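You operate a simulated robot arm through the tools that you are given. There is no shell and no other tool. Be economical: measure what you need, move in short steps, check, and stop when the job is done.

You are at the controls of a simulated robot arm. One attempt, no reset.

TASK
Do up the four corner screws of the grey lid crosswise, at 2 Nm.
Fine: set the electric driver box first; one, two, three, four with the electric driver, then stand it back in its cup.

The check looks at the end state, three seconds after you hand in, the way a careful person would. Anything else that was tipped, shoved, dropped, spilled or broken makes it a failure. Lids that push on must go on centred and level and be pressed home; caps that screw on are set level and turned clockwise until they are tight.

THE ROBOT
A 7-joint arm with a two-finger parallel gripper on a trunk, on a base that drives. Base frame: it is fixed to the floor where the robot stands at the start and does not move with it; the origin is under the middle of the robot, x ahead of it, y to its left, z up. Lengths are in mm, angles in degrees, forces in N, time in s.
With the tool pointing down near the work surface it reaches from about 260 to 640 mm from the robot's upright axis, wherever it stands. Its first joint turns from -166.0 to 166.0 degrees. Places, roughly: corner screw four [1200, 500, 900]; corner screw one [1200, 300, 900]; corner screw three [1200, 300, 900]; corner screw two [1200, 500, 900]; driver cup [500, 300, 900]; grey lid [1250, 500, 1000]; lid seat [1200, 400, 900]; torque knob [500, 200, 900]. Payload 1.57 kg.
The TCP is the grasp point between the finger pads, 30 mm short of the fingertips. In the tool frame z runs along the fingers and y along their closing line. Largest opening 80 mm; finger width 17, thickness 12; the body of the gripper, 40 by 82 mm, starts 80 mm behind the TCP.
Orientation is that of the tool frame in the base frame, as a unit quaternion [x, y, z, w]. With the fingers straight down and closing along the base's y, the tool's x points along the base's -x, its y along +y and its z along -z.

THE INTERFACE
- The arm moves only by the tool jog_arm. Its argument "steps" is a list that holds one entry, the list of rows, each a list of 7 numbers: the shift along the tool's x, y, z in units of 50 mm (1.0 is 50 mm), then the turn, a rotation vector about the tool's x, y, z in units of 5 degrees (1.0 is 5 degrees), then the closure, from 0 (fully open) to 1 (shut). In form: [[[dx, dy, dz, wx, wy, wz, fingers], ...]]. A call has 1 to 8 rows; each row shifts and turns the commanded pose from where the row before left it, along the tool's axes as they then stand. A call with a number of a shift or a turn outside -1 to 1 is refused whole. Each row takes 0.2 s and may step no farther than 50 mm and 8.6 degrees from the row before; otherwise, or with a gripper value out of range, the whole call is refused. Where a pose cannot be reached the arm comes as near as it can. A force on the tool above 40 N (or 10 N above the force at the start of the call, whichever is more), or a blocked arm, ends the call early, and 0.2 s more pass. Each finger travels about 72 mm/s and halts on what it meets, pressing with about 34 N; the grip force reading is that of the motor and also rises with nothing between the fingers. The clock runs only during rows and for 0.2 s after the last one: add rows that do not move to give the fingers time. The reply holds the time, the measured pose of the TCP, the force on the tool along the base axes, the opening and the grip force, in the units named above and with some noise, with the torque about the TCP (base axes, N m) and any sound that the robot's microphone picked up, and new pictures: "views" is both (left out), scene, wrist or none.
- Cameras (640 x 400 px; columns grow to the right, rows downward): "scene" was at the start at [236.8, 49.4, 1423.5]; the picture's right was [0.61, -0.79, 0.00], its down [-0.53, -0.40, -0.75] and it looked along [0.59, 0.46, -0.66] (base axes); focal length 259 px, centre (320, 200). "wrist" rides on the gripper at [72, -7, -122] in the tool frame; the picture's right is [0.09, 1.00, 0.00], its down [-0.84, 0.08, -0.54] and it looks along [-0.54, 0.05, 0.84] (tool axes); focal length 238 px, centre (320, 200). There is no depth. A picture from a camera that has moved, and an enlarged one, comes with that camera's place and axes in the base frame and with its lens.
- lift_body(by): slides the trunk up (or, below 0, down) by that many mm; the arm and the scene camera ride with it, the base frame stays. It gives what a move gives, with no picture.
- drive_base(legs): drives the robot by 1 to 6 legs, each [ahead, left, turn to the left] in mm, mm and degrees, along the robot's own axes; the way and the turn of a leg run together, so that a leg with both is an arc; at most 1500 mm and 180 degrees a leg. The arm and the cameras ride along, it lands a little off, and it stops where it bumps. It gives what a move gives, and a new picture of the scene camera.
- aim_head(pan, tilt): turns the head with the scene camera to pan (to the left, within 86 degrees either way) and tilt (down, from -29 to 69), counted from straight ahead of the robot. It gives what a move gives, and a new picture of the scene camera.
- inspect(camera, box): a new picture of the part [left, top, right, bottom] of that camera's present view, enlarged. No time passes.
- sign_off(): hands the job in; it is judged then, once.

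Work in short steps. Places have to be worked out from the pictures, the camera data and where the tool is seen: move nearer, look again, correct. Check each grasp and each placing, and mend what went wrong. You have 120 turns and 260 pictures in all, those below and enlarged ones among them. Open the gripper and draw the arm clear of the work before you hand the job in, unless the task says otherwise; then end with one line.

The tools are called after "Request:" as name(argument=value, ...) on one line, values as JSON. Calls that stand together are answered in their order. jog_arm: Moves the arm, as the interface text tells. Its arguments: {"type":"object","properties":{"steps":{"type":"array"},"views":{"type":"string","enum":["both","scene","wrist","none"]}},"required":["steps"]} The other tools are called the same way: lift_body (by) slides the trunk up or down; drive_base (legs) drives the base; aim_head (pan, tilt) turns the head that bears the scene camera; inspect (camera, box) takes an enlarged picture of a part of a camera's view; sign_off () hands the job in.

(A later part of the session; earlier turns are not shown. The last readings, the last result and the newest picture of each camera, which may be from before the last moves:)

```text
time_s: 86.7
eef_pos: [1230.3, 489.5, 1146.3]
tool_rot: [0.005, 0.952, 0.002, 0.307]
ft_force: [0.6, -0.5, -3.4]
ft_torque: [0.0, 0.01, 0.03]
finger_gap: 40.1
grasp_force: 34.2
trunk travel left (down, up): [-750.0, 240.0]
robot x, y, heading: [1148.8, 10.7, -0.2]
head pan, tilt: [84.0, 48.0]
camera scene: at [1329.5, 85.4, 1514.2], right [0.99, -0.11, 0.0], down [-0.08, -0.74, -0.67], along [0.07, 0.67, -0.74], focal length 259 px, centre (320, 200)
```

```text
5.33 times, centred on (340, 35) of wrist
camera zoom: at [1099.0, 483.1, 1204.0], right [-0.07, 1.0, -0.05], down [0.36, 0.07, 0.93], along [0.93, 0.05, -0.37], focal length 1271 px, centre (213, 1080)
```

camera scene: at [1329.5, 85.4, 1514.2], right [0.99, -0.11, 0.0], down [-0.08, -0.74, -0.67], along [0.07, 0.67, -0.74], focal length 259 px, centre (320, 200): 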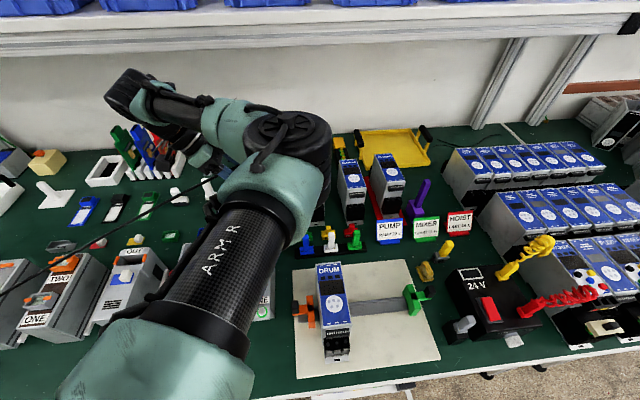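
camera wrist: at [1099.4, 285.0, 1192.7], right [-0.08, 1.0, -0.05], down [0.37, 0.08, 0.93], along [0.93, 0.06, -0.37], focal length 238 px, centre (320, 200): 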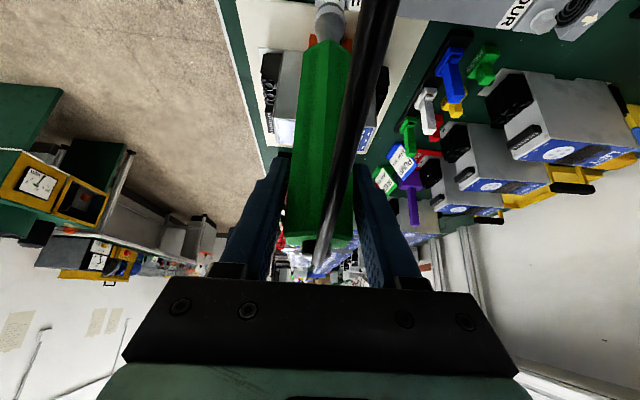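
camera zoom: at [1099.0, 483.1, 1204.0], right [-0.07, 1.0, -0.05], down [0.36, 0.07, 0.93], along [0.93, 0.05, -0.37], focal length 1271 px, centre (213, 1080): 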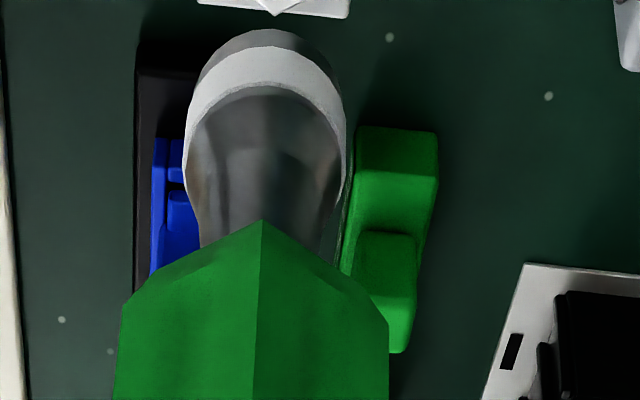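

The forearm hides it by a bit; I raise 40 mm, drive 60 mm ahead, and shift the hand back 62 mm.

Request:
jog_arm(steps=[[[-0.465, 0, -0.651, 0, 0, 0, 0.7]]], views="none")

Request:
drive_base(legs=[[60, 0, 0.2]])

Request:
jog_arm(steps=[[[0.5, 0, -0.358, 0, 0, 0, 0.7], [0.5, 0, -0.358, 0, 0, 0, 0.7], [0.35, 0, 0.49, 0, 0, 0, 0.7], [0.35, 0, 0.49, 0, 0, 0, 0.7], [0, 0, 0, 0, 0, 0, 0.7]]], views="scene")

Request:
inspect(camera="scene", box=[190, 200, 270, 280])

Request:
inspect(camera="wrist", box=[280, 0, 400, 70])

```text
time_s: 87.1
eef_pos: [1229.8, 487.3, 1191.7]
tool_rot: [0.005, 0.952, 0.003, 0.307]
ft_force: [-0.5, -0.2, -3.3]
ft_torque: [0.02, 0.0, 0.04]
finger_gap: 40.4
grasp_force: 34.4
trunk travel left (down, up): [-750.0, 240.0]
robot x, y, heading: [1147.9, 9.2, -0.5]
head pan, tilt: [84.0, 48.0]
```

```text
time_s: 88.1
eef_pos: [1288.2, 489.3, 1190.4]
tool_rot: [0.004, 0.952, 0.003, 0.306]
ft_force: [0.3, 0.5, -2.5]
ft_torque: [0.05, 0.01, 0.04]
finger_gap: 40.3
grasp_force: 33.7
trunk travel left (down, up): [-750.0, 240.0]
robot x, y, heading: [1212.3, 8.3, -0.3]
head pan, tilt: [84.0, 48.0]
camera scene: at [1388.4, 85.9, 1514.2], right [0.99, -0.11, 0.0], down [-0.08, -0.74, -0.67], along [0.07, 0.66, -0.74], focal length 259 px, centre (320, 200)
```

scene: 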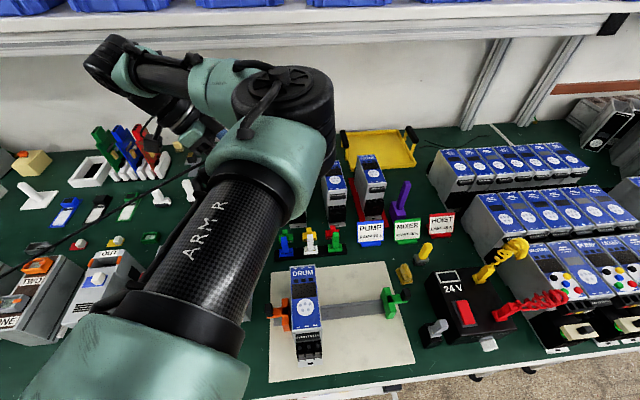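

```text
time_s: 89.3
eef_pos: [1228.0, 487.2, 1129.6]
tool_rot: [0.004, 0.952, 0.002, 0.307]
ft_force: [0.4, -0.2, -3.4]
ft_torque: [-0.02, -0.02, 0.02]
finger_gap: 40.4
grasp_force: 33.5
trunk travel left (down, up): [-750.0, 240.0]
robot x, y, heading: [1208.1, 8.8, -0.1]
head pan, tilt: [84.0, 48.0]
camera scene: at [1387.6, 85.9, 1514.3], right [0.99, -0.11, 0.0], down [-0.08, -0.74, -0.67], along [0.07, 0.66, -0.74], focal length 259 px, centre (320, 200)
```

scene: 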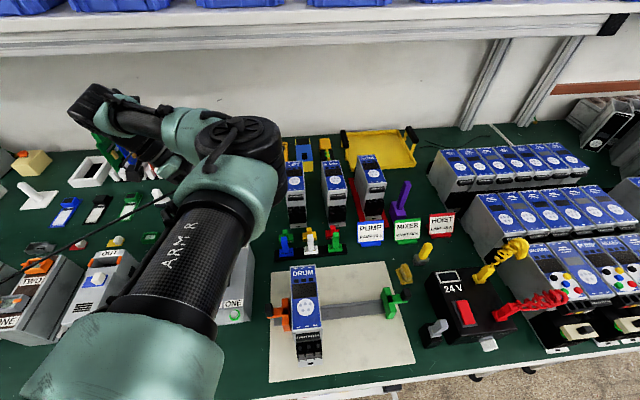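

```text
5.00 times, centred on (230, 240) of scene
camera zoom: at [1387.6, 85.9, 1514.3], right [0.99, -0.11, 0.0], down [-0.08, -0.74, -0.67], along [0.07, 0.66, -0.74], focal length 1293 px, centre (770, 0)
```

zoom: 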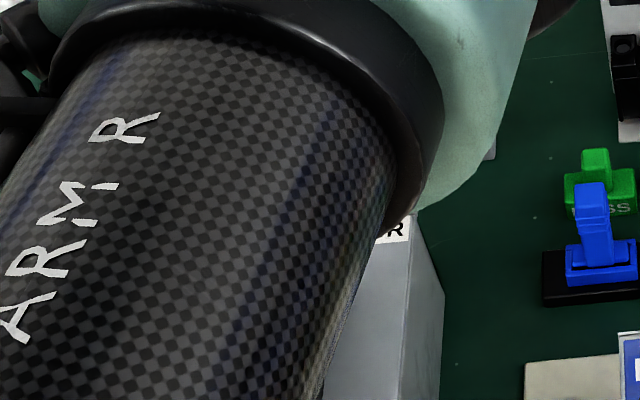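

```text
5.33 times, centred on (340, 35) of wrist
camera zoom: at [1097.4, 481.0, 1186.1], right [-0.07, 1.0, -0.05], down [0.36, 0.07, 0.93], along [0.93, 0.05, -0.37], focal length 1271 px, centre (213, 1080)
```

zoom: 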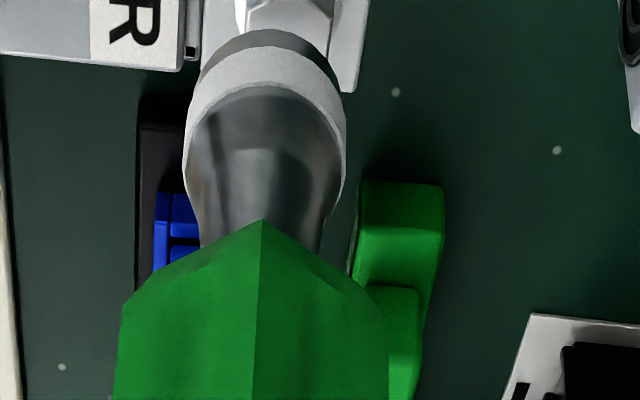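

Occlusion persists because the trunk is 100 mm higher than before. I raise the hand 100 mm and lower the trunk 100 mm, restoring the earlier view geometry.

Request:
jog_arm(steps=[[[-0.387, 0.02, -0.543, 0, 0, 0, 0.7], [-0.387, 0.02, -0.543, 0, 0, 0, 0.7], [-0.387, 0.02, -0.543, 0, 0, 0, 0.7]]], views="none")

Request:
lift_body(by=-100)

Request:
jog_arm(steps=[[[0, 0, 0, 0, 0, 0, 0.7]]], views="scene")

Request:
inspect(camera="scene", box=[190, 170, 270, 250])

Request:
inspect(camera="wrist", box=[280, 0, 400, 70])

```text
time_s: 90.1
eef_pos: [1228.1, 490.2, 1231.1]
tool_rot: [0.004, 0.952, 0.002, 0.307]
ft_force: [-0.5, -0.4, -3.3]
ft_torque: [0.0, -0.02, 0.0]
finger_gap: 40.3
grasp_force: 34.3
trunk travel left (down, up): [-750.0, 240.0]
robot x, y, heading: [1207.4, 7.6, -0.2]
head pan, tilt: [84.0, 48.0]
```

```text
time_s: 91.4
eef_pos: [1227.4, 491.4, 1129.5]
tool_rot: [0.004, 0.952, 0.002, 0.307]
ft_force: [0.5, -0.5, -2.8]
ft_torque: [0.01, -0.02, -0.05]
finger_gap: 40.2
grasp_force: 33.4
trunk travel left (down, up): [-650.0, 340.0]
robot x, y, heading: [1207.5, 7.5, -0.4]
head pan, tilt: [84.0, 48.0]
```

```text
time_s: 91.8
eef_pos: [1227.8, 490.8, 1130.0]
tool_rot: [0.004, 0.952, 0.003, 0.307]
ft_force: [-0.2, 0.7, -3.1]
ft_torque: [0.01, 0.05, -0.01]
finger_gap: 40.4
grasp_force: 34.2
trunk travel left (down, up): [-650.0, 340.0]
robot x, y, heading: [1207.5, 10.7, -0.4]
head pan, tilt: [84.0, 48.0]
camera scene: at [1387.5, 86.0, 1414.3], right [0.99, -0.11, 0.0], down [-0.08, -0.74, -0.67], along [0.07, 0.66, -0.74], focal length 259 px, centre (320, 200)
```

scene: 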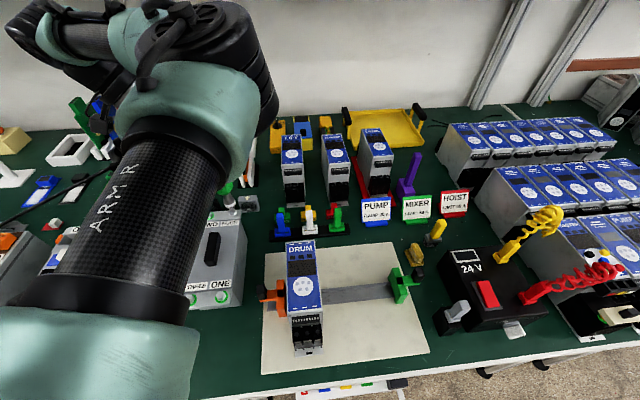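

```text
5.00 times, centred on (230, 210) of scene
camera zoom: at [1387.5, 86.0, 1414.3], right [0.99, -0.11, 0.0], down [-0.08, -0.74, -0.67], along [0.07, 0.66, -0.74], focal length 1293 px, centre (770, 150)
```

zoom: 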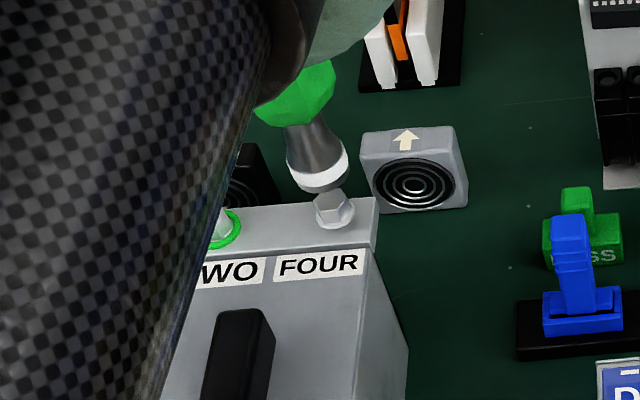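

```text
5.33 times, centred on (340, 35) of wrist
camera zoom: at [1097.4, 484.4, 1187.1], right [-0.07, 1.0, -0.05], down [0.36, 0.07, 0.93], along [0.93, 0.05, -0.37], focal length 1271 px, centre (213, 1080)
```

zoom: 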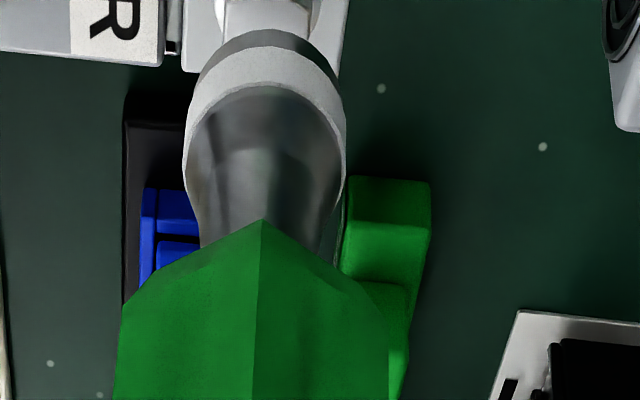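

Well aligned over FOUR. I lower 17 mm and recheck.

Request:
jog_arm(steps=[[[0.099, -0.01, 0.138, 0, 0, 0, 0.7], [0.099, 0, 0.138, 0, 0, 0, 0.7], [0, 0, 0, 0, 0, 0, 0.7]]], views="none")

Request:
inspect(camera="scene", box=[230, 180, 280, 230])

Request:
inspect(camera="wrist", box=[280, 0, 400, 70])

```text
time_s: 92.6
eef_pos: [1226.4, 491.7, 1113.5]
tool_rot: [0.004, 0.952, 0.002, 0.307]
ft_force: [0.3, 0.3, -3.6]
ft_torque: [-0.02, 0.02, -0.01]
finger_gap: 40.4
grasp_force: 33.9
trunk travel left (down, up): [-650.0, 340.0]
robot x, y, heading: [1208.9, 10.3, -0.4]
head pan, tilt: [84.0, 48.0]
```

```text
8.00 times, centred on (255, 205) of scene
camera zoom: at [1387.5, 85.9, 1414.3], right [0.99, -0.11, 0.0], down [-0.08, -0.74, -0.67], along [0.07, 0.66, -0.74], focal length 2069 px, centre (840, 160)
```

zoom: 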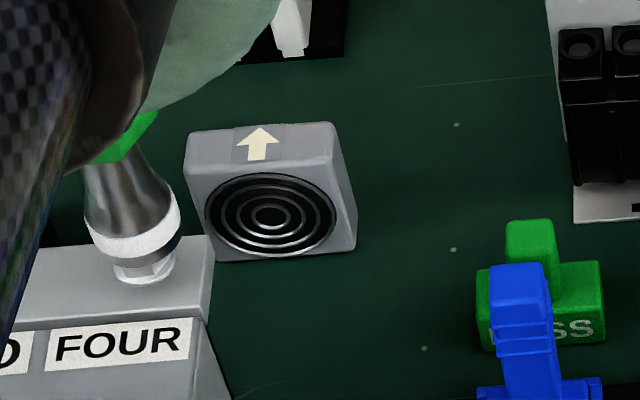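

```text
5.33 times, centred on (340, 35) of wrist
camera zoom: at [1097.5, 484.8, 1169.6], right [-0.07, 1.0, -0.05], down [0.36, 0.07, 0.93], along [0.93, 0.05, -0.37], focal length 1271 px, centre (213, 1080)
```

zoom: 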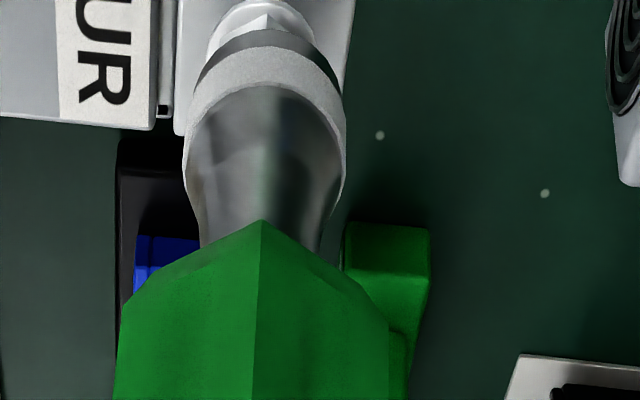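

Tiny correction (−1, −1.2 mm), then lower onto FOUR and press.

Request:
jog_arm(steps=[[[0.062, -0.024, 0.053, 0, 0, 0, 0.7], [0.046, 0, 0.065, 0, 0, 0, 0.7], [0.046, 0, 0.065, 0, 0, 0, 0.7], [0.02, 0, 0.029, 0, 0, 0, 0.7], [0.012, 0, 0.016, 0, 0, 0, 0.7], [0, 0, 0, 0, 0, 0, 0.7], [0, 0, 0, 0, 0, 0, 0.7], [0, 0, 0, 0, 0, 0, 0.7]]], views="none")

Request:
inspect(camera="scene", box=[230, 180, 280, 230])

```text
time_s: 94.4
eef_pos: [1226.8, 487.7, 1098.9]
tool_rot: [0.004, 0.952, 0.003, 0.306]
ft_force: [-0.4, 1.0, 8.8]
ft_torque: [0.17, 0.14, 0.02]
finger_gap: 40.3
grasp_force: 33.8
trunk travel left (down, up): [-650.0, 340.0]
robot x, y, heading: [1206.8, 8.8, -0.1]
head pan, tilt: [84.0, 48.0]
```

```text
8.00 times, centred on (255, 205) of scene
camera zoom: at [1387.3, 84.9, 1414.5], right [0.99, -0.11, 0.0], down [-0.08, -0.74, -0.67], along [0.07, 0.67, -0.74], focal length 2069 px, centre (840, 160)
```

zoom: 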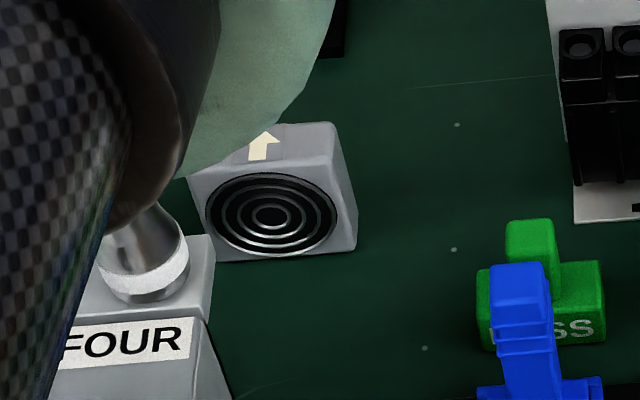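

In contact at ~12 N; I press about 1.5 mm more and hold.

Request:
jog_arm(steps=[[[0.012, 0, 0.016, 0, 0, 0, 0.7], [0.006, 0, 0.008, 0, 0, 0, 0.7], [0, 0, 0, 0, 0, 0, 0.7], [0, 0, 0, 0, 0, 0, 0.7], [0, 0, 0, 0, 0, 0, 0.7], [0, 0, 0, 0, 0, 0, 0.7], [0, 0, 0, 0, 0, 0, 0.7]]], views="none")

Request:
inspect(camera="scene", box=[230, 180, 280, 230])

```text
time_s: 96.0
eef_pos: [1227.1, 488.0, 1097.9]
tool_rot: [0.005, 0.952, 0.004, 0.306]
ft_force: [1.1, 1.8, 24.1]
ft_torque: [0.29, -0.19, 0.0]
finger_gap: 40.3
grasp_force: 33.7
trunk travel left (down, up): [-650.0, 340.0]
robot x, y, heading: [1207.2, 11.2, -0.3]
head pan, tilt: [84.0, 48.0]
```

```text
8.00 times, centred on (255, 205) of scene
camera zoom: at [1387.5, 83.7, 1414.6], right [0.99, -0.11, 0.0], down [-0.08, -0.74, -0.67], along [0.07, 0.67, -0.74], focal length 2069 px, centre (840, 160)
```

zoom: 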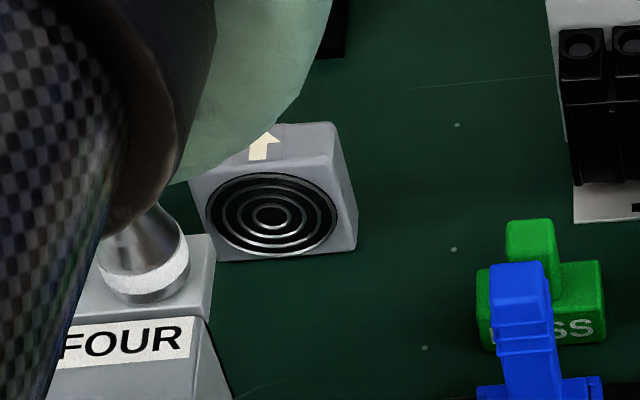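

No green yet. I press a touch more and hold longer.

Request:
jog_arm(steps=[[[0.006, 0, 0.008, 0, 0, 0, 0.7], [0, 0, 0, 0, 0, 0, 0.7], [0, 0, 0, 0, 0, 0, 0.7], [0, 0, 0, 0, 0, 0, 0.7], [0, 0, 0, 0, 0, 0, 0.7], [0, 0, 0, 0, 0, 0, 0.7], [0, 0, 0, 0, 0, 0, 0.7]]], views="none")

Request:
inspect(camera="scene", box=[230, 190, 270, 225])

Request:
inspect(camera="wrist", box=[280, 0, 400, 70])

```text
time_s: 97.6
eef_pos: [1226.4, 488.4, 1098.6]
tool_rot: [0.005, 0.952, 0.005, 0.307]
ft_force: [0.2, 1.9, 25.4]
ft_torque: [0.17, 0.03, 0.01]
finger_gap: 40.1
grasp_force: 34.3
trunk travel left (down, up): [-650.0, 340.0]
robot x, y, heading: [1209.6, 11.5, -0.2]
head pan, tilt: [84.0, 48.0]
```

```text
11.43 times, centred on (250, 208) of scene
camera zoom: at [1387.4, 83.4, 1414.6], right [0.99, -0.11, 0.0], down [-0.08, -0.74, -0.67], along [0.07, 0.67, -0.74], focal length 2955 px, centre (1120, 114)
```

zoom: 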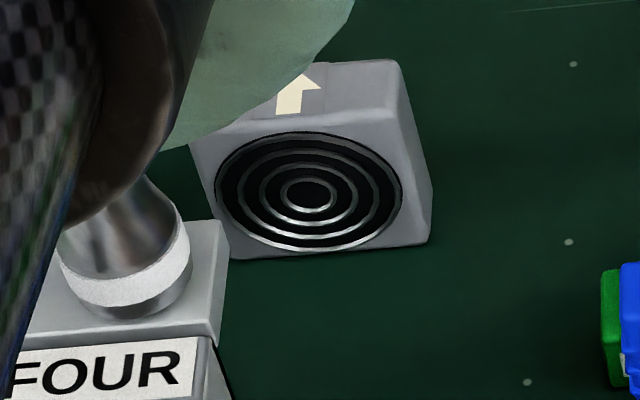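

```text
5.33 times, centred on (340, 35) of wrist
camera zoom: at [1096.1, 481.4, 1155.1], right [-0.07, 1.0, -0.04], down [0.36, 0.07, 0.93], along [0.93, 0.05, -0.37], focal length 1271 px, centre (213, 1080)
```

zoom: 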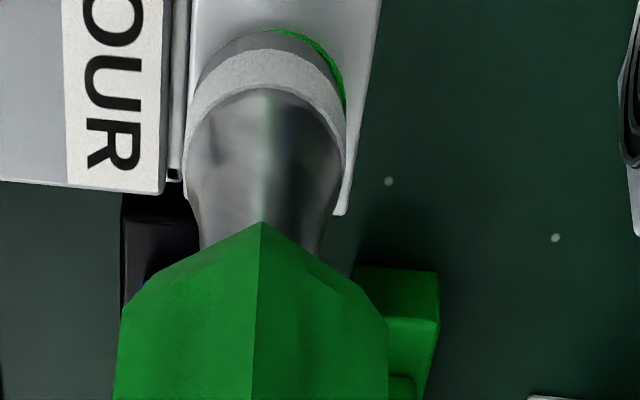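

The wrist view shows FOUR's green ring. I lift 110 mm and verify all four.

Request:
jog_arm(steps=[[[-0.116, 0, -0.163, 0, 0, 0, 0.7], [-0.35, 0, -0.488, 0, 0, 0, 0.7], [-0.465, 0, -0.651, 0, 0, 0, 0.7], [-0.465, 0, -0.651, 0, 0, 0, 0.7], [-0.65, 0, 0.465, 0, 0, 0, 0.7], [-0.65, 0, 0.465, 0, 0, 0, 0.7], [-0.65, -0.3, 0.465, 0, 0, 0, 0.7], [-0.65, -0.3, 0.465, 0, 0, 0, 0.7]]], views="scene")

Request:
inspect(camera="scene", box=[160, 170, 280, 310])

```text
time_s: 99.4
eef_pos: [1385.7, 457.4, 1217.5]
tool_rot: [0.004, 0.952, 0.002, 0.306]
ft_force: [0.2, 0.4, -3.6]
ft_torque: [0.0, -0.01, -0.04]
finger_gap: 40.3
grasp_force: 33.8
trunk travel left (down, up): [-650.0, 340.0]
robot x, y, heading: [1206.9, 8.5, -0.3]
head pan, tilt: [84.0, 48.0]
camera scene: at [1388.5, 85.5, 1414.2], right [0.99, -0.11, 0.0], down [-0.08, -0.74, -0.67], along [0.07, 0.67, -0.74], focal length 259 px, centre (320, 200)
```

scene: 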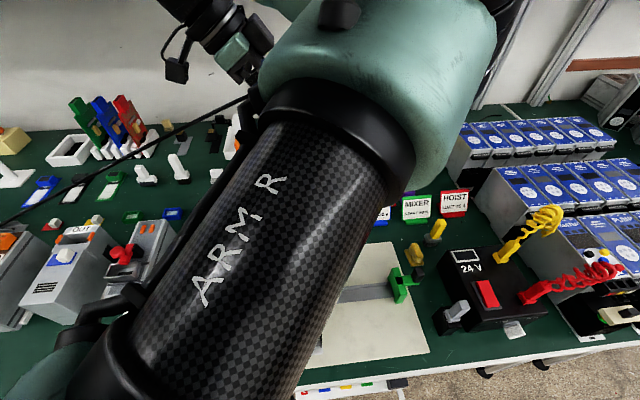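

```text
2.86 times, centred on (220, 240) of scene
camera zoom: at [1388.5, 85.5, 1414.2], right [0.99, -0.11, 0.0], down [-0.08, -0.74, -0.67], along [0.07, 0.67, -0.74], focal length 739 px, centre (606, 86)
```

zoom: 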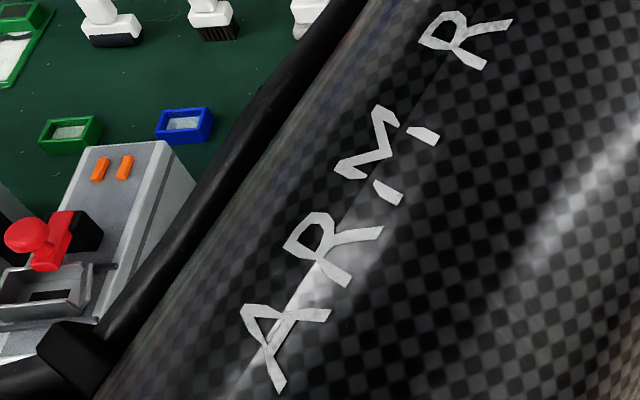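

I bring the driver out toward the front carrying position, rising a little, clear of the bench.

Request:
jog_arm(steps=[[[-0.5, -0.7, 0.26, 0, 0, 0, 0.7], [-0.5, -0.7, 0.26, 0, 0, 0, 0.7], [-0.5, -0.7, 0.26, 0, 0, 0, 0.7], [-0.5, -0.7, 0.26, 0, 0, 0, 0.7], [-0.5, -0.7, 0.26, 0, 0, 0, 0.7], [-0.5, -0.7, 0.26, 0, 0, 0, 0.7], [-0.5, -0.7, 0.26, 0, 0, 0, 0.7], [-0.5, -0.7, 0.26, 0, 0, 0, 0.7]]], views="none")

Request:
jog_arm(steps=[[[-0.5, -0.7, 0.26, 0, 0, 0, 0.7], [-0.5, -0.7, 0.26, 0, 0, 0, 0.7]]], views="scene")

Request:
inspect(camera="scene", box=[160, 170, 280, 310])

```text
time_s: 101.2
eef_pos: [1605.5, 175.2, 1246.9]
tool_rot: [0.003, 0.952, 0.002, 0.307]
ft_force: [-0.6, -0.1, -2.7]
ft_torque: [0.01, 0.01, 0.02]
finger_gap: 40.4
grasp_force: 34.1
trunk travel left (down, up): [-650.0, 340.0]
robot x, y, heading: [1208.2, 9.6, -0.3]
head pan, tilt: [84.0, 48.0]
```

```text
time_s: 101.8
eef_pos: [1663.3, 107.3, 1253.4]
tool_rot: [0.004, 0.952, 0.002, 0.306]
ft_force: [0.8, -0.7, -3.7]
ft_torque: [0.03, 0.01, 0.04]
finger_gap: 40.2
grasp_force: 33.8
trunk travel left (down, up): [-650.0, 340.0]
robot x, y, heading: [1208.7, 7.6, -0.0]
head pan, tilt: [84.0, 48.0]
camera scene: at [1388.0, 85.6, 1414.3], right [0.99, -0.11, 0.0], down [-0.08, -0.74, -0.67], along [0.07, 0.67, -0.74], focal length 259 px, centre (320, 200)
```

scene: 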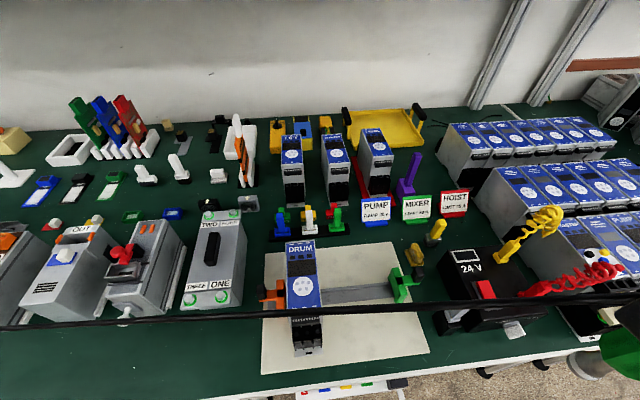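

```text
2.86 times, centred on (220, 240) of scene
camera zoom: at [1388.0, 85.6, 1414.3], right [0.99, -0.11, 0.0], down [-0.08, -0.74, -0.67], along [0.07, 0.67, -0.74], focal length 739 px, centre (606, 86)
```

zoom: 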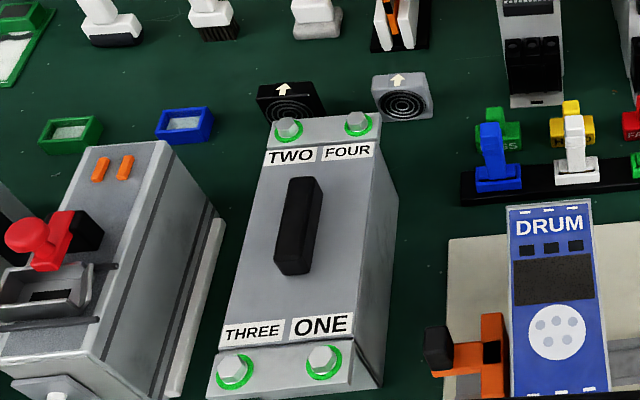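

All four rings are green. Now I drive back to the driver box (about −1190 mm) with the driver held clear of the bench.

Request:
drive_base(legs=[[-1192, 0, 0.2]])

Request:
aim_head(pan=60, tilt=45)

Request:
inspect(camera="scene", box=[300, 180, 460, 340])

```text
time_s: 107.8
eef_pos: [491.0, 114.8, 1253.8]
tool_rot: [0.002, 0.952, 0.003, 0.306]
ft_force: [0.7, -0.5, -3.3]
ft_torque: [-0.01, 0.0, -0.01]
finger_gap: 40.1
grasp_force: 34.3
trunk travel left (down, up): [-650.0, 340.0]
robot x, y, heading: [32.1, 14.5, -0.1]
head pan, tilt: [84.0, 48.0]
camera scene: at [215.0, 91.1, 1414.3], right [0.99, -0.11, 0.0], down [-0.08, -0.74, -0.67], along [0.07, 0.67, -0.74], focal length 259 px, centre (320, 200)
```

scene: 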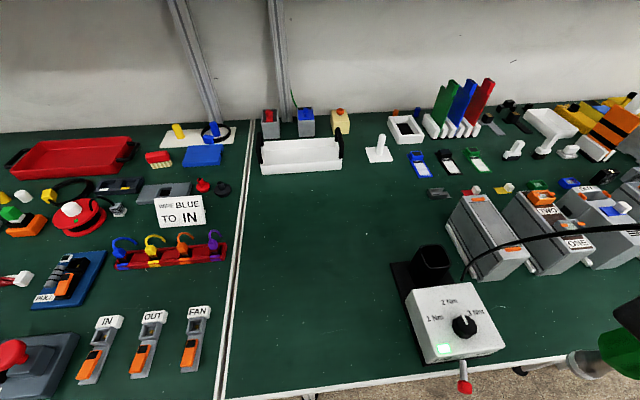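

```text
time_s: 108.7
eef_pos: [490.3, 114.9, 1253.9]
tool_rot: [0.002, 0.952, 0.003, 0.306]
ft_force: [1.4, 0.3, -3.4]
ft_torque: [-0.03, -0.01, 0.01]
finger_gap: 40.2
grasp_force: 34.7
trunk travel left (down, up): [-650.0, 340.0]
robot x, y, heading: [35.1, 11.1, 0.1]
head pan, tilt: [60.0, 45.0]
camera scene: at [247.5, 83.1, 1418.5], right [0.87, -0.5, 0.0], down [-0.35, -0.61, -0.71], along [0.35, 0.61, -0.71], focal length 259 px, centre (320, 200)
```

scene: 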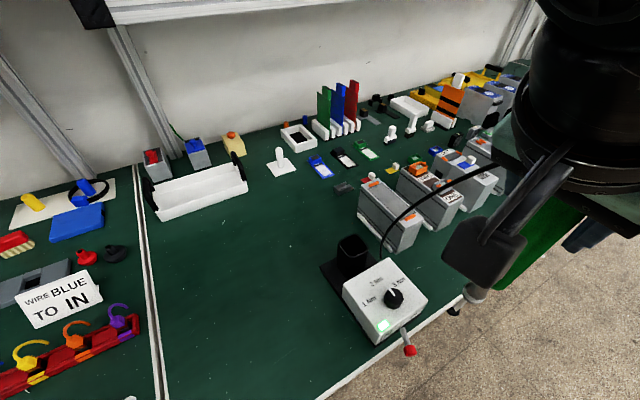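

```text
2.50 times, centred on (380, 260) of scene
camera zoom: at [247.5, 83.1, 1418.5], right [0.87, -0.5, 0.0], down [-0.35, -0.61, -0.71], along [0.35, 0.61, -0.71], focal length 646 px, centre (170, 50)
```

zoom: 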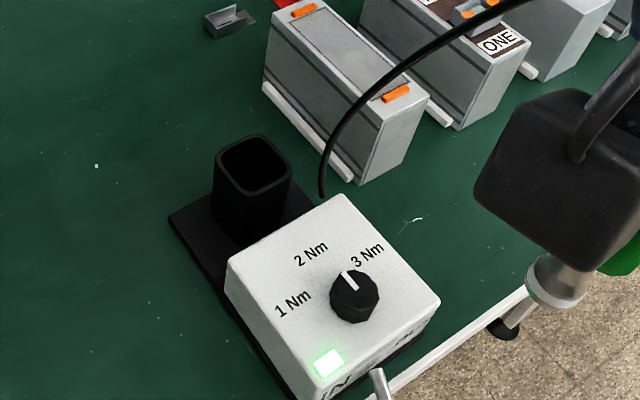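

The box lamp is green, too; box and cup are in place. I carry the driver above the cup at about (477, 333), tip ~60 mm over it.

Request:
jog_arm(steps=[[[0.17, 0.872, -0.12, 0, 0, 0, 0.7], [0.0, 0.872, 0, 0, 0, 0, 0.7], [0.0, 0.872, 0, 0, 0, 0, 0.7], [0.0, 0.872, 0, 0, 0, 0, 0.7], [0.43, 0.872, 0.602, 0, 0, 0, 0.7], [0.43, 0, 0.602, 0, 0, 0, 0.7], [0, 0, 0, 0, 0, 0, 0.7]]], views="both")

Request:
inspect(camera="scene", box=[300, 180, 420, 320])

Request:
inspect(camera="wrist", box=[260, 0, 420, 100])

```text
refused: row 5 steps farther than a row can; nothing moved
```

```text
2.86 times, centred on (360, 250) of scene
camera zoom: at [247.5, 83.1, 1418.5], right [0.87, -0.5, 0.0], down [-0.35, -0.61, -0.71], along [0.35, 0.61, -0.71], focal length 739 px, centre (206, 57)
```

zoom: 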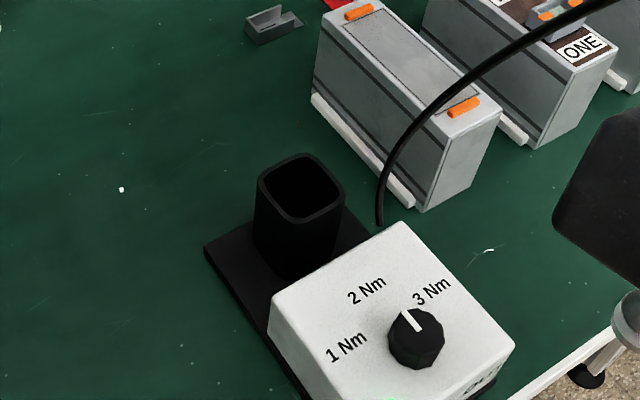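

```text
4.00 times, centred on (340, 50) of wrist
camera zoom: at [359.9, 107.7, 1310.6], right [-0.07, 1.0, -0.05], down [0.36, 0.07, 0.93], along [0.93, 0.05, -0.37], focal length 953 px, centre (240, 800)
```

zoom: 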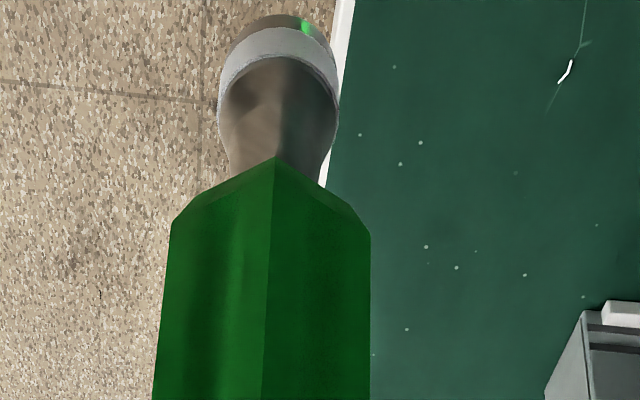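

One row was too long; nothing moved. I redo it with shorter rows.

Request:
jog_arm(steps=[[[0.17, 0.872, -0.12, 0, 0, 0, 0.7], [0, 0.872, 0, 0, 0, 0, 0.7], [0, 0.872, 0, 0, 0, 0, 0.7], [0, 0.872, 0, 0, 0, 0, 0.7], [0, 0.872, 0, 0, 0, 0, 0.7], [0.43, 0, 0.602, 0, 0, 0, 0.7], [0.43, 0, 0.602, 0, 0, 0, 0.7], [0, 0, 0, 0, 0, 0, 0.7]]], views="both")

Request:
inspect(camera="scene", box=[300, 180, 420, 320])

Request:
inspect(camera="wrist", box=[260, 0, 420, 100])

```text
time_s: 110.5
eef_pos: [482.7, 332.3, 1181.6]
tool_rot: [0.002, 0.952, 0.004, 0.306]
ft_force: [0.0, -0.7, -3.7]
ft_torque: [0.01, 0.01, -0.02]
finger_gap: 39.9
grasp_force: 34.4
trunk travel left (down, up): [-650.0, 340.0]
robot x, y, heading: [38.2, 15.6, -0.3]
head pan, tilt: [60.0, 45.0]
camera scene: at [247.5, 82.9, 1418.5], right [0.87, -0.5, 0.0], down [-0.35, -0.61, -0.71], along [0.35, 0.61, -0.71], focal length 259 px, centre (320, 200)
camera wrist: at [352.4, 324.7, 1238.0], right [-0.07, 1.0, -0.05], down [0.36, 0.07, 0.93], along [0.93, 0.05, -0.37], focal length 238 px, centre (320, 200)
```

scene: 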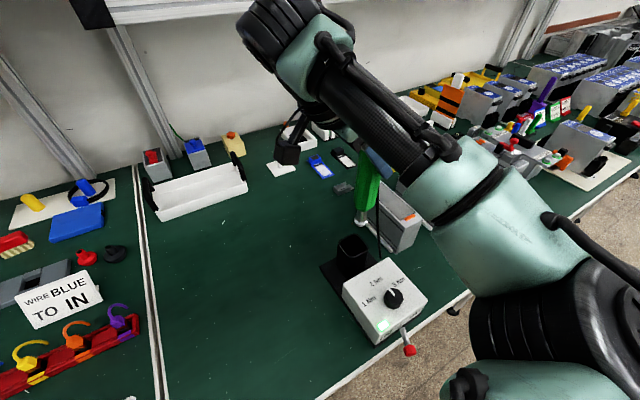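
wrist: 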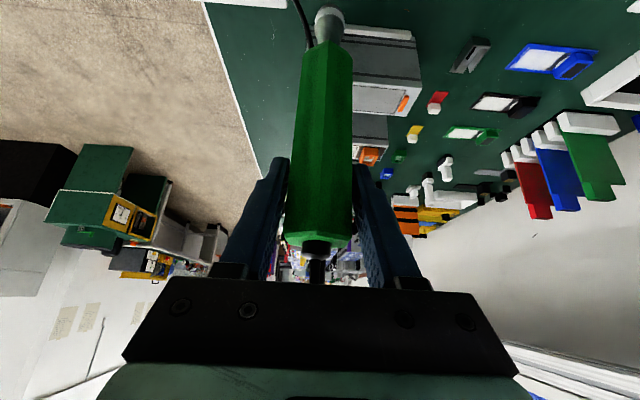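

```text
2.86 times, centred on (360, 250) of scene
camera zoom: at [247.5, 82.9, 1418.5], right [0.87, -0.5, 0.0], down [-0.35, -0.61, -0.71], along [0.35, 0.61, -0.71], focal length 739 px, centre (206, 57)
```

zoom: 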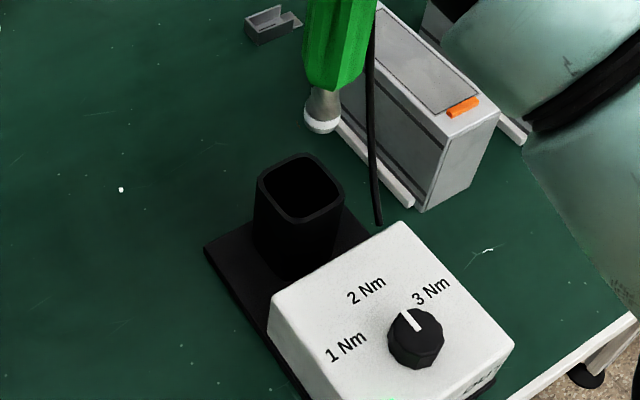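

```text
4.00 times, centred on (340, 50) of wrist
camera zoom: at [352.4, 324.7, 1238.0], right [-0.07, 1.0, -0.05], down [0.36, 0.07, 0.93], along [0.93, 0.05, -0.37], focal length 953 px, centre (240, 800)
```

zoom: 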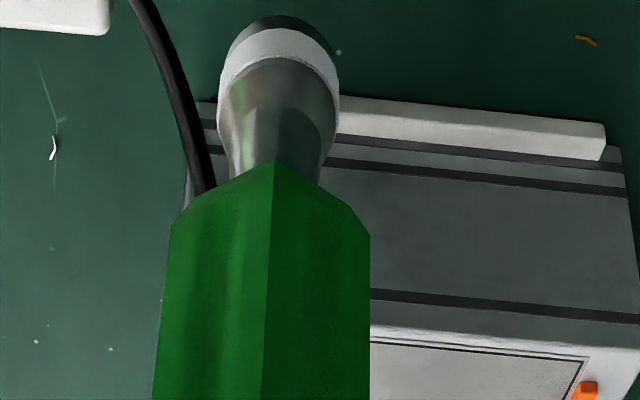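

I use the noted cup pose (x≈478, y≈333): shift −5 mm x and lower 37 mm, then look again.

Request:
jog_arm(steps=[[[0.255, 0.01, 0.272, 0, 0, 0, 0.7], [0.255, 0.01, 0.272, 0, 0, 0, 0.7], [0, 0, 0, 0, 0, 0, 0.7]]], views="wrist")

Request:
inspect(camera="scene", box=[310, 190, 390, 290])

Request:
inspect(camera="wrist", box=[260, 0, 420, 100])

```text
time_s: 111.3
eef_pos: [475.5, 333.8, 1145.3]
tool_rot: [0.002, 0.952, 0.003, 0.307]
ft_force: [0.1, -1.2, -3.1]
ft_torque: [0.0, 0.0, -0.03]
finger_gap: 40.2
grasp_force: 34.0
trunk travel left (down, up): [-650.0, 340.0]
robot x, y, heading: [34.7, 17.7, -0.2]
head pan, tilt: [60.0, 45.0]
camera wrist: at [345.1, 328.1, 1202.1], right [-0.07, 1.0, -0.05], down [0.36, 0.07, 0.93], along [0.93, 0.05, -0.37], focal length 238 px, centre (320, 200)
```

wrist: 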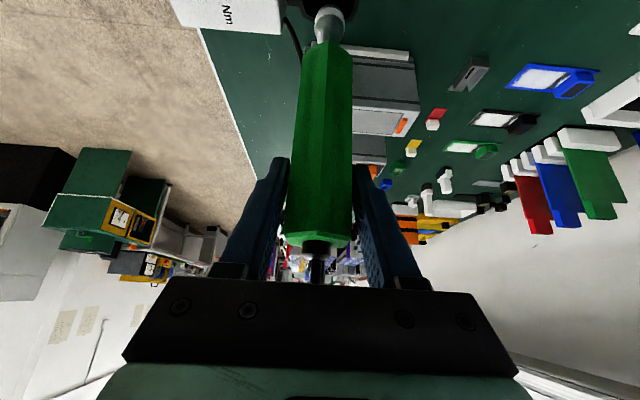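

```text
4.00 times, centred on (350, 240) of scene
camera zoom: at [247.5, 83.2, 1418.5], right [0.87, -0.5, 0.0], down [-0.35, -0.61, -0.71], along [0.35, 0.61, -0.71], focal length 1034 px, centre (200, 40)
```

zoom: 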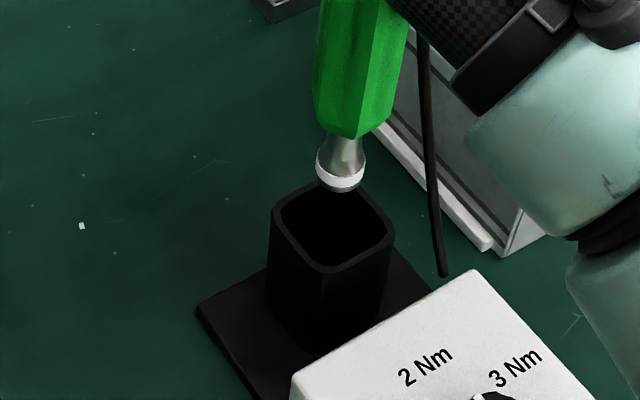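

```text
4.00 times, centred on (340, 50) of wrist
camera zoom: at [345.1, 328.1, 1202.1], right [-0.07, 1.0, -0.05], down [0.36, 0.07, 0.93], along [0.93, 0.05, -0.37], focal length 953 px, centre (240, 800)
```

zoom: 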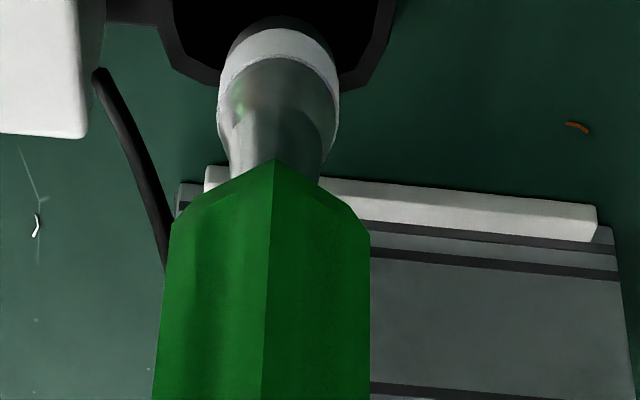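

The tip is centred over the cup in both views. I lower 55 mm and check the entry.

Request:
jog_arm(steps=[[[0.21, 0, 0.3, 0, 0, 0, 0.7], [0.21, 0, 0.3, 0, 0, 0, 0.7], [0.21, 0, 0.3, 0, 0, 0, 0.7], [0, 0, 0, 0, 0, 0, 0.7]]], views="wrist")

Request:
inspect(camera="scene", box=[310, 190, 390, 290])

Request:
inspect(camera="wrist", box=[260, 0, 420, 100])

```text
time_s: 112.3
eef_pos: [476.6, 334.3, 1092.7]
tool_rot: [0.003, 0.952, 0.003, 0.307]
ft_force: [-0.1, 0.0, -3.7]
ft_torque: [0.01, 0.01, 0.01]
finger_gap: 40.1
grasp_force: 34.1
trunk travel left (down, up): [-650.0, 340.0]
robot x, y, heading: [36.0, 13.5, -0.1]
head pan, tilt: [60.0, 45.0]
camera wrist: at [345.9, 327.9, 1148.0], right [-0.07, 1.0, -0.05], down [0.36, 0.07, 0.93], along [0.93, 0.05, -0.37], focal length 238 px, centre (320, 200)
```

wrist: 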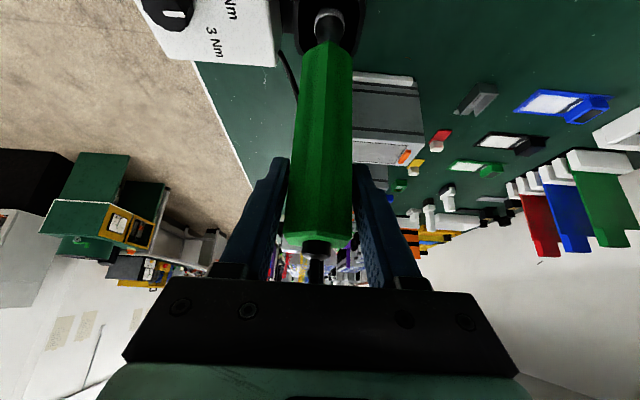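

```text
4.00 times, centred on (350, 240) of scene
camera zoom: at [247.5, 83.1, 1418.5], right [0.87, -0.5, 0.0], down [-0.35, -0.61, -0.71], along [0.35, 0.61, -0.71], focal length 1034 px, centre (200, 40)
```

zoom: 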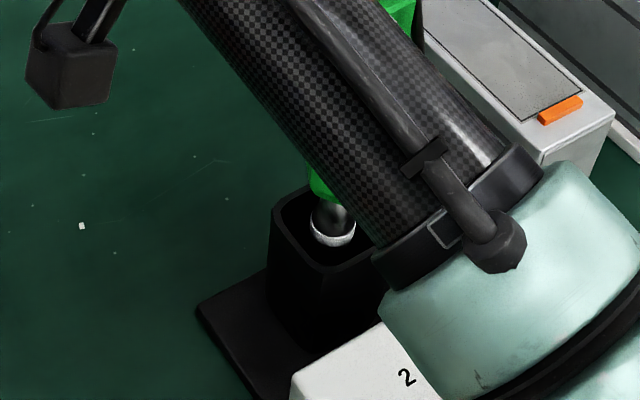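

```text
4.00 times, centred on (340, 50) of wrist
camera zoom: at [345.9, 327.9, 1148.0], right [-0.07, 1.0, -0.05], down [0.36, 0.07, 0.93], along [0.93, 0.05, -0.37], focal length 953 px, centre (240, 800)
```

zoom: 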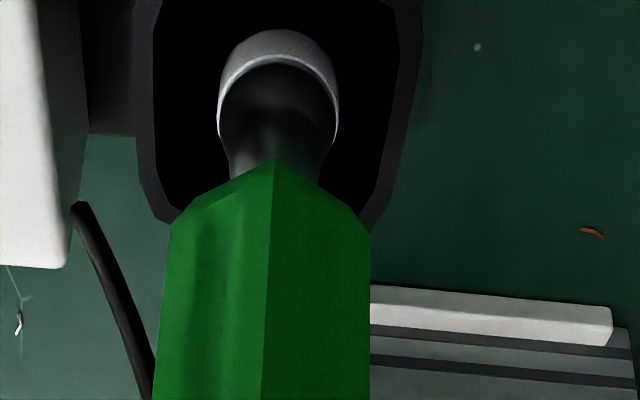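

The nose is inside the cup, well centred. I go on 50 mm more and check the handle's entry.

Request:
jog_arm(steps=[[[0.19, 0, 0.27, 0, 0, 0, 0.7], [0.19, 0, 0.27, 0, 0, 0, 0.7], [0.19, 0, 0.27, 0, 0, 0, 0.7], [0, 0, 0, 0, 0, 0, 0.7]]], views="scene")

Request:
inspect(camera="wrist", box=[240, 0, 420, 112])

```text
time_s: 113.3
eef_pos: [478.3, 337.4, 1039.6]
tool_rot: [0.002, 0.952, 0.003, 0.306]
ft_force: [0.5, 0.1, -3.7]
ft_torque: [-0.04, 0.0, -0.01]
finger_gap: 40.3
grasp_force: 34.2
trunk travel left (down, up): [-650.0, 340.0]
robot x, y, heading: [38.1, 14.5, -0.0]
head pan, tilt: [60.0, 45.0]
camera scene: at [247.5, 83.1, 1418.5], right [0.87, -0.5, 0.0], down [-0.35, -0.61, -0.71], along [0.35, 0.61, -0.71], focal length 259 px, centre (320, 200)
```

scene: 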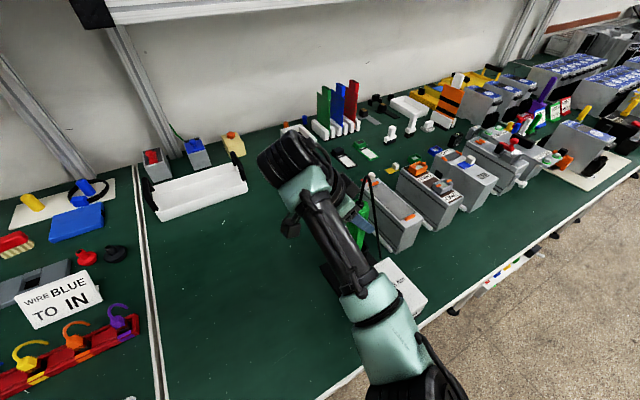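

```text
3.56 times, centred on (330, 56) of wrist
camera zoom: at [346.9, 329.8, 1096.3], right [-0.07, 1.0, -0.05], down [0.36, 0.07, 0.93], along [0.93, 0.05, -0.37], focal length 848 px, centre (284, 712)
```

zoom: 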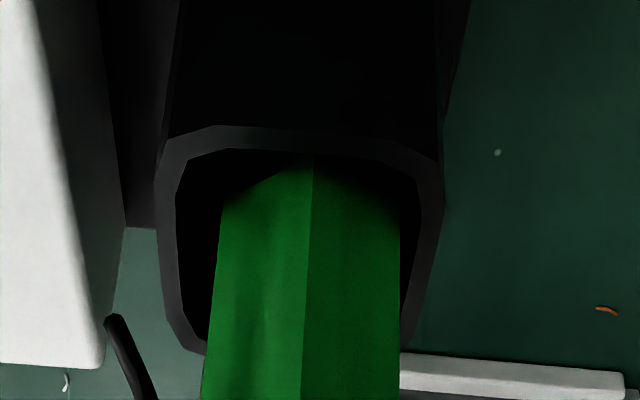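

The handle is inside the cup, slightly to +y. I shift −2 mm y and lower the last ~17 mm gently.

Request:
jog_arm(steps=[[[0.046, -0.04, 0.065, 0, 0, 0, 0.7], [0.058, 0, 0.081, 0, 0, 0, 0.7], [0.046, 0, 0.065, 0, 0, 0, 0.7], [0.023, 0, 0.033, 0, 0, 0, 0.7], [0.017, 0, 0.024, 0, 0, 0, 0.7], [0, 0, 0, 0, 0, 0, 0.7]]], views="none")

Request:
inspect(camera="wrist", box=[240, 0, 420, 112])

```text
time_s: 114.7
eef_pos: [476.6, 335.5, 1023.2]
tool_rot: [0.001, 0.952, 0.003, 0.307]
ft_force: [0.0, -0.1, -3.9]
ft_torque: [-0.01, 0.02, -0.02]
finger_gap: 40.1
grasp_force: 34.0
trunk travel left (down, up): [-650.0, 340.0]
robot x, y, heading: [37.8, 16.3, -0.1]
head pan, tilt: [60.0, 45.0]
```

```text
3.56 times, centred on (330, 56) of wrist
camera zoom: at [345.7, 327.1, 1080.2], right [-0.07, 1.0, -0.05], down [0.36, 0.07, 0.93], along [0.93, 0.05, -0.37], focal length 848 px, centre (284, 712)
```

zoom: 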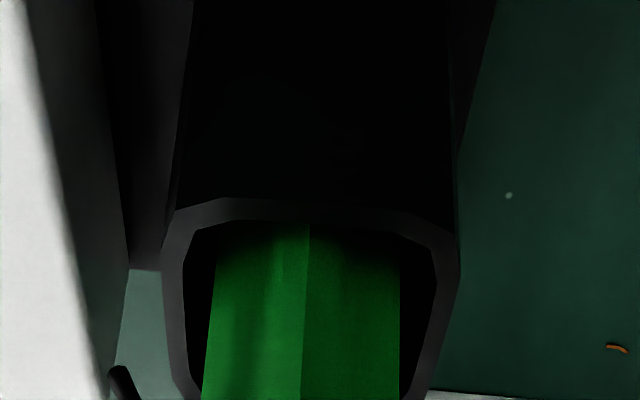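

No floor contact yet. A few more millimetres in tiny rows.

Request:
jog_arm(steps=[[[0.014, 0, 0.02, 0, 0, 0, 0.7], [0.014, 0, 0.02, 0, 0, 0, 0.7], [0, 0, 0, 0, 0, 0, 0.7], [0, 0, 0, 0, 0, 0, 0.7]]], views="none")

```text
time_s: 115.7
eef_pos: [476.4, 333.5, 1022.0]
tool_rot: [0.002, 0.952, 0.003, 0.307]
ft_force: [0.7, 0.1, -3.4]
ft_torque: [0.03, -0.01, -0.02]
finger_gap: 40.1
grasp_force: 34.1
trunk travel left (down, up): [-650.0, 340.0]
robot x, y, heading: [35.3, 15.6, 0.1]
head pan, tilt: [60.0, 45.0]
```

Request:
jog_arm(steps=[[[0.014, 0, 0.02, 0, 0, 0, 0.7], [0.014, 0, 0.02, 0, 0, 0, 0.7], [0, 0, 0, 0, 0, 0, 0.7], [0, 0, 0, 0, 0, 0, 0.7]]], views="none")

```text
time_s: 116.7
eef_pos: [476.2, 332.2, 1021.6]
tool_rot: [0.002, 0.951, 0.005, 0.308]
ft_force: [0.3, 1.8, 9.2]
ft_torque: [0.16, 0.03, 0.01]
finger_gap: 40.1
grasp_force: 33.7
trunk travel left (down, up): [-650.0, 340.0]
robot x, y, heading: [37.0, 16.5, 0.1]
head pan, tilt: [60.0, 45.0]
```

The driver stands on the cup floor (about 13 N). I open the gripper and look.

Request:
jog_arm(steps=[[[0, 0, 0, 0, 0, 0, 0.45], [0, 0, 0, 0, 0, 0, 0.3], [0, 0, 0, 0, 0, 0, 0], [0, 0, 0, 0, 0, 0, 0], [0, 0, 0, 0, 0, 0, 0]]], views="wrist")

```text
time_s: 117.9
eef_pos: [476.3, 332.6, 1019.5]
tool_rot: [0.002, 0.952, 0.003, 0.306]
ft_force: [0.7, 1.4, 0.2]
ft_torque: [-0.02, 0.0, -0.01]
finger_gap: 79.9
grasp_force: 0.1
trunk travel left (down, up): [-650.0, 340.0]
robot x, y, heading: [37.9, 10.0, -0.1]
head pan, tilt: [60.0, 45.0]
camera wrist: at [346.0, 325.8, 1076.2], right [-0.07, 1.0, -0.05], down [0.36, 0.07, 0.93], along [0.93, 0.05, -0.37], focal length 238 px, centre (320, 200)
```

wrist: 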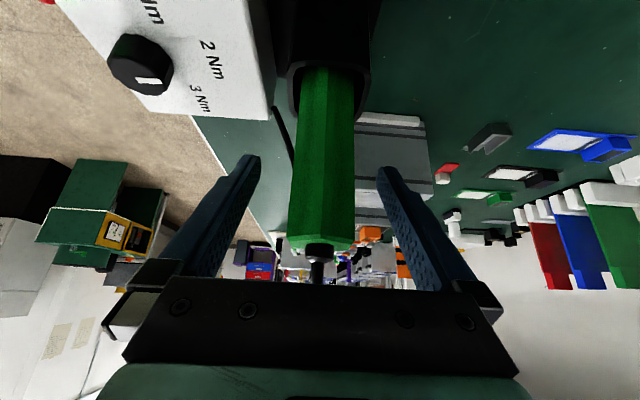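

The driver stands in its cup. I back out along the tool axis (up and −x), the reverse of the approach.

Request:
jog_arm(steps=[[[0, 0, -0.4, 0, 0, 0, 0], [0, 0, -0.8, 0, 0, 0, 0], [0, 0, -0.9, 0, 0, 0, 0], [0, 0, -0.9, 0, 0, 0, 0], [0, 0, -0.9, 0, 0, 0, 0], [0, 0, 0, 0, 0, 0, 0]]], views="both")

```text
time_s: 119.3
eef_pos: [364.2, 329.3, 1178.6]
tool_rot: [0.002, 0.952, 0.003, 0.306]
ft_force: [1.4, -0.2, 0.7]
ft_torque: [0.01, 0.04, 0.0]
finger_gap: 80.1
grasp_force: 0.0
trunk travel left (down, up): [-650.0, 340.0]
robot x, y, heading: [39.1, 16.0, -0.2]
head pan, tilt: [60.0, 45.0]
camera scene: at [247.8, 83.0, 1418.4], right [0.86, -0.5, 0.0], down [-0.36, -0.61, -0.71], along [0.35, 0.61, -0.71], focal length 259 px, centre (320, 200)
camera wrist: at [234.3, 323.0, 1234.8], right [-0.07, 1.0, -0.05], down [0.36, 0.07, 0.93], along [0.93, 0.05, -0.37], focal length 238 px, centre (320, 200)
```

scene: 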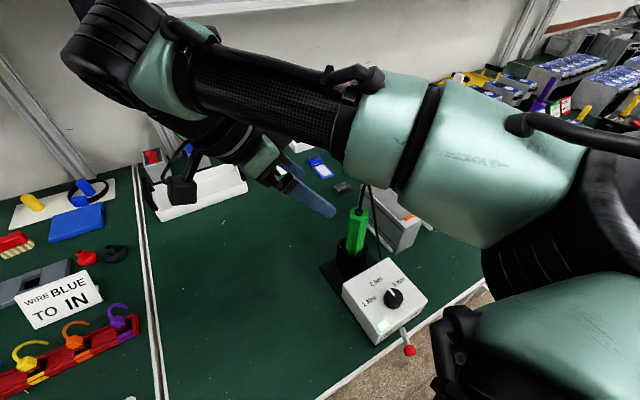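
wrist: 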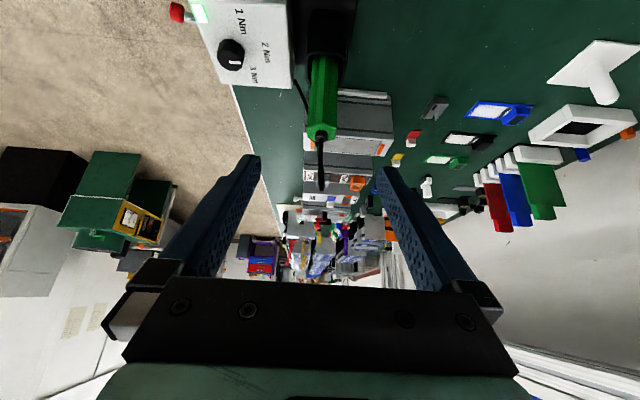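

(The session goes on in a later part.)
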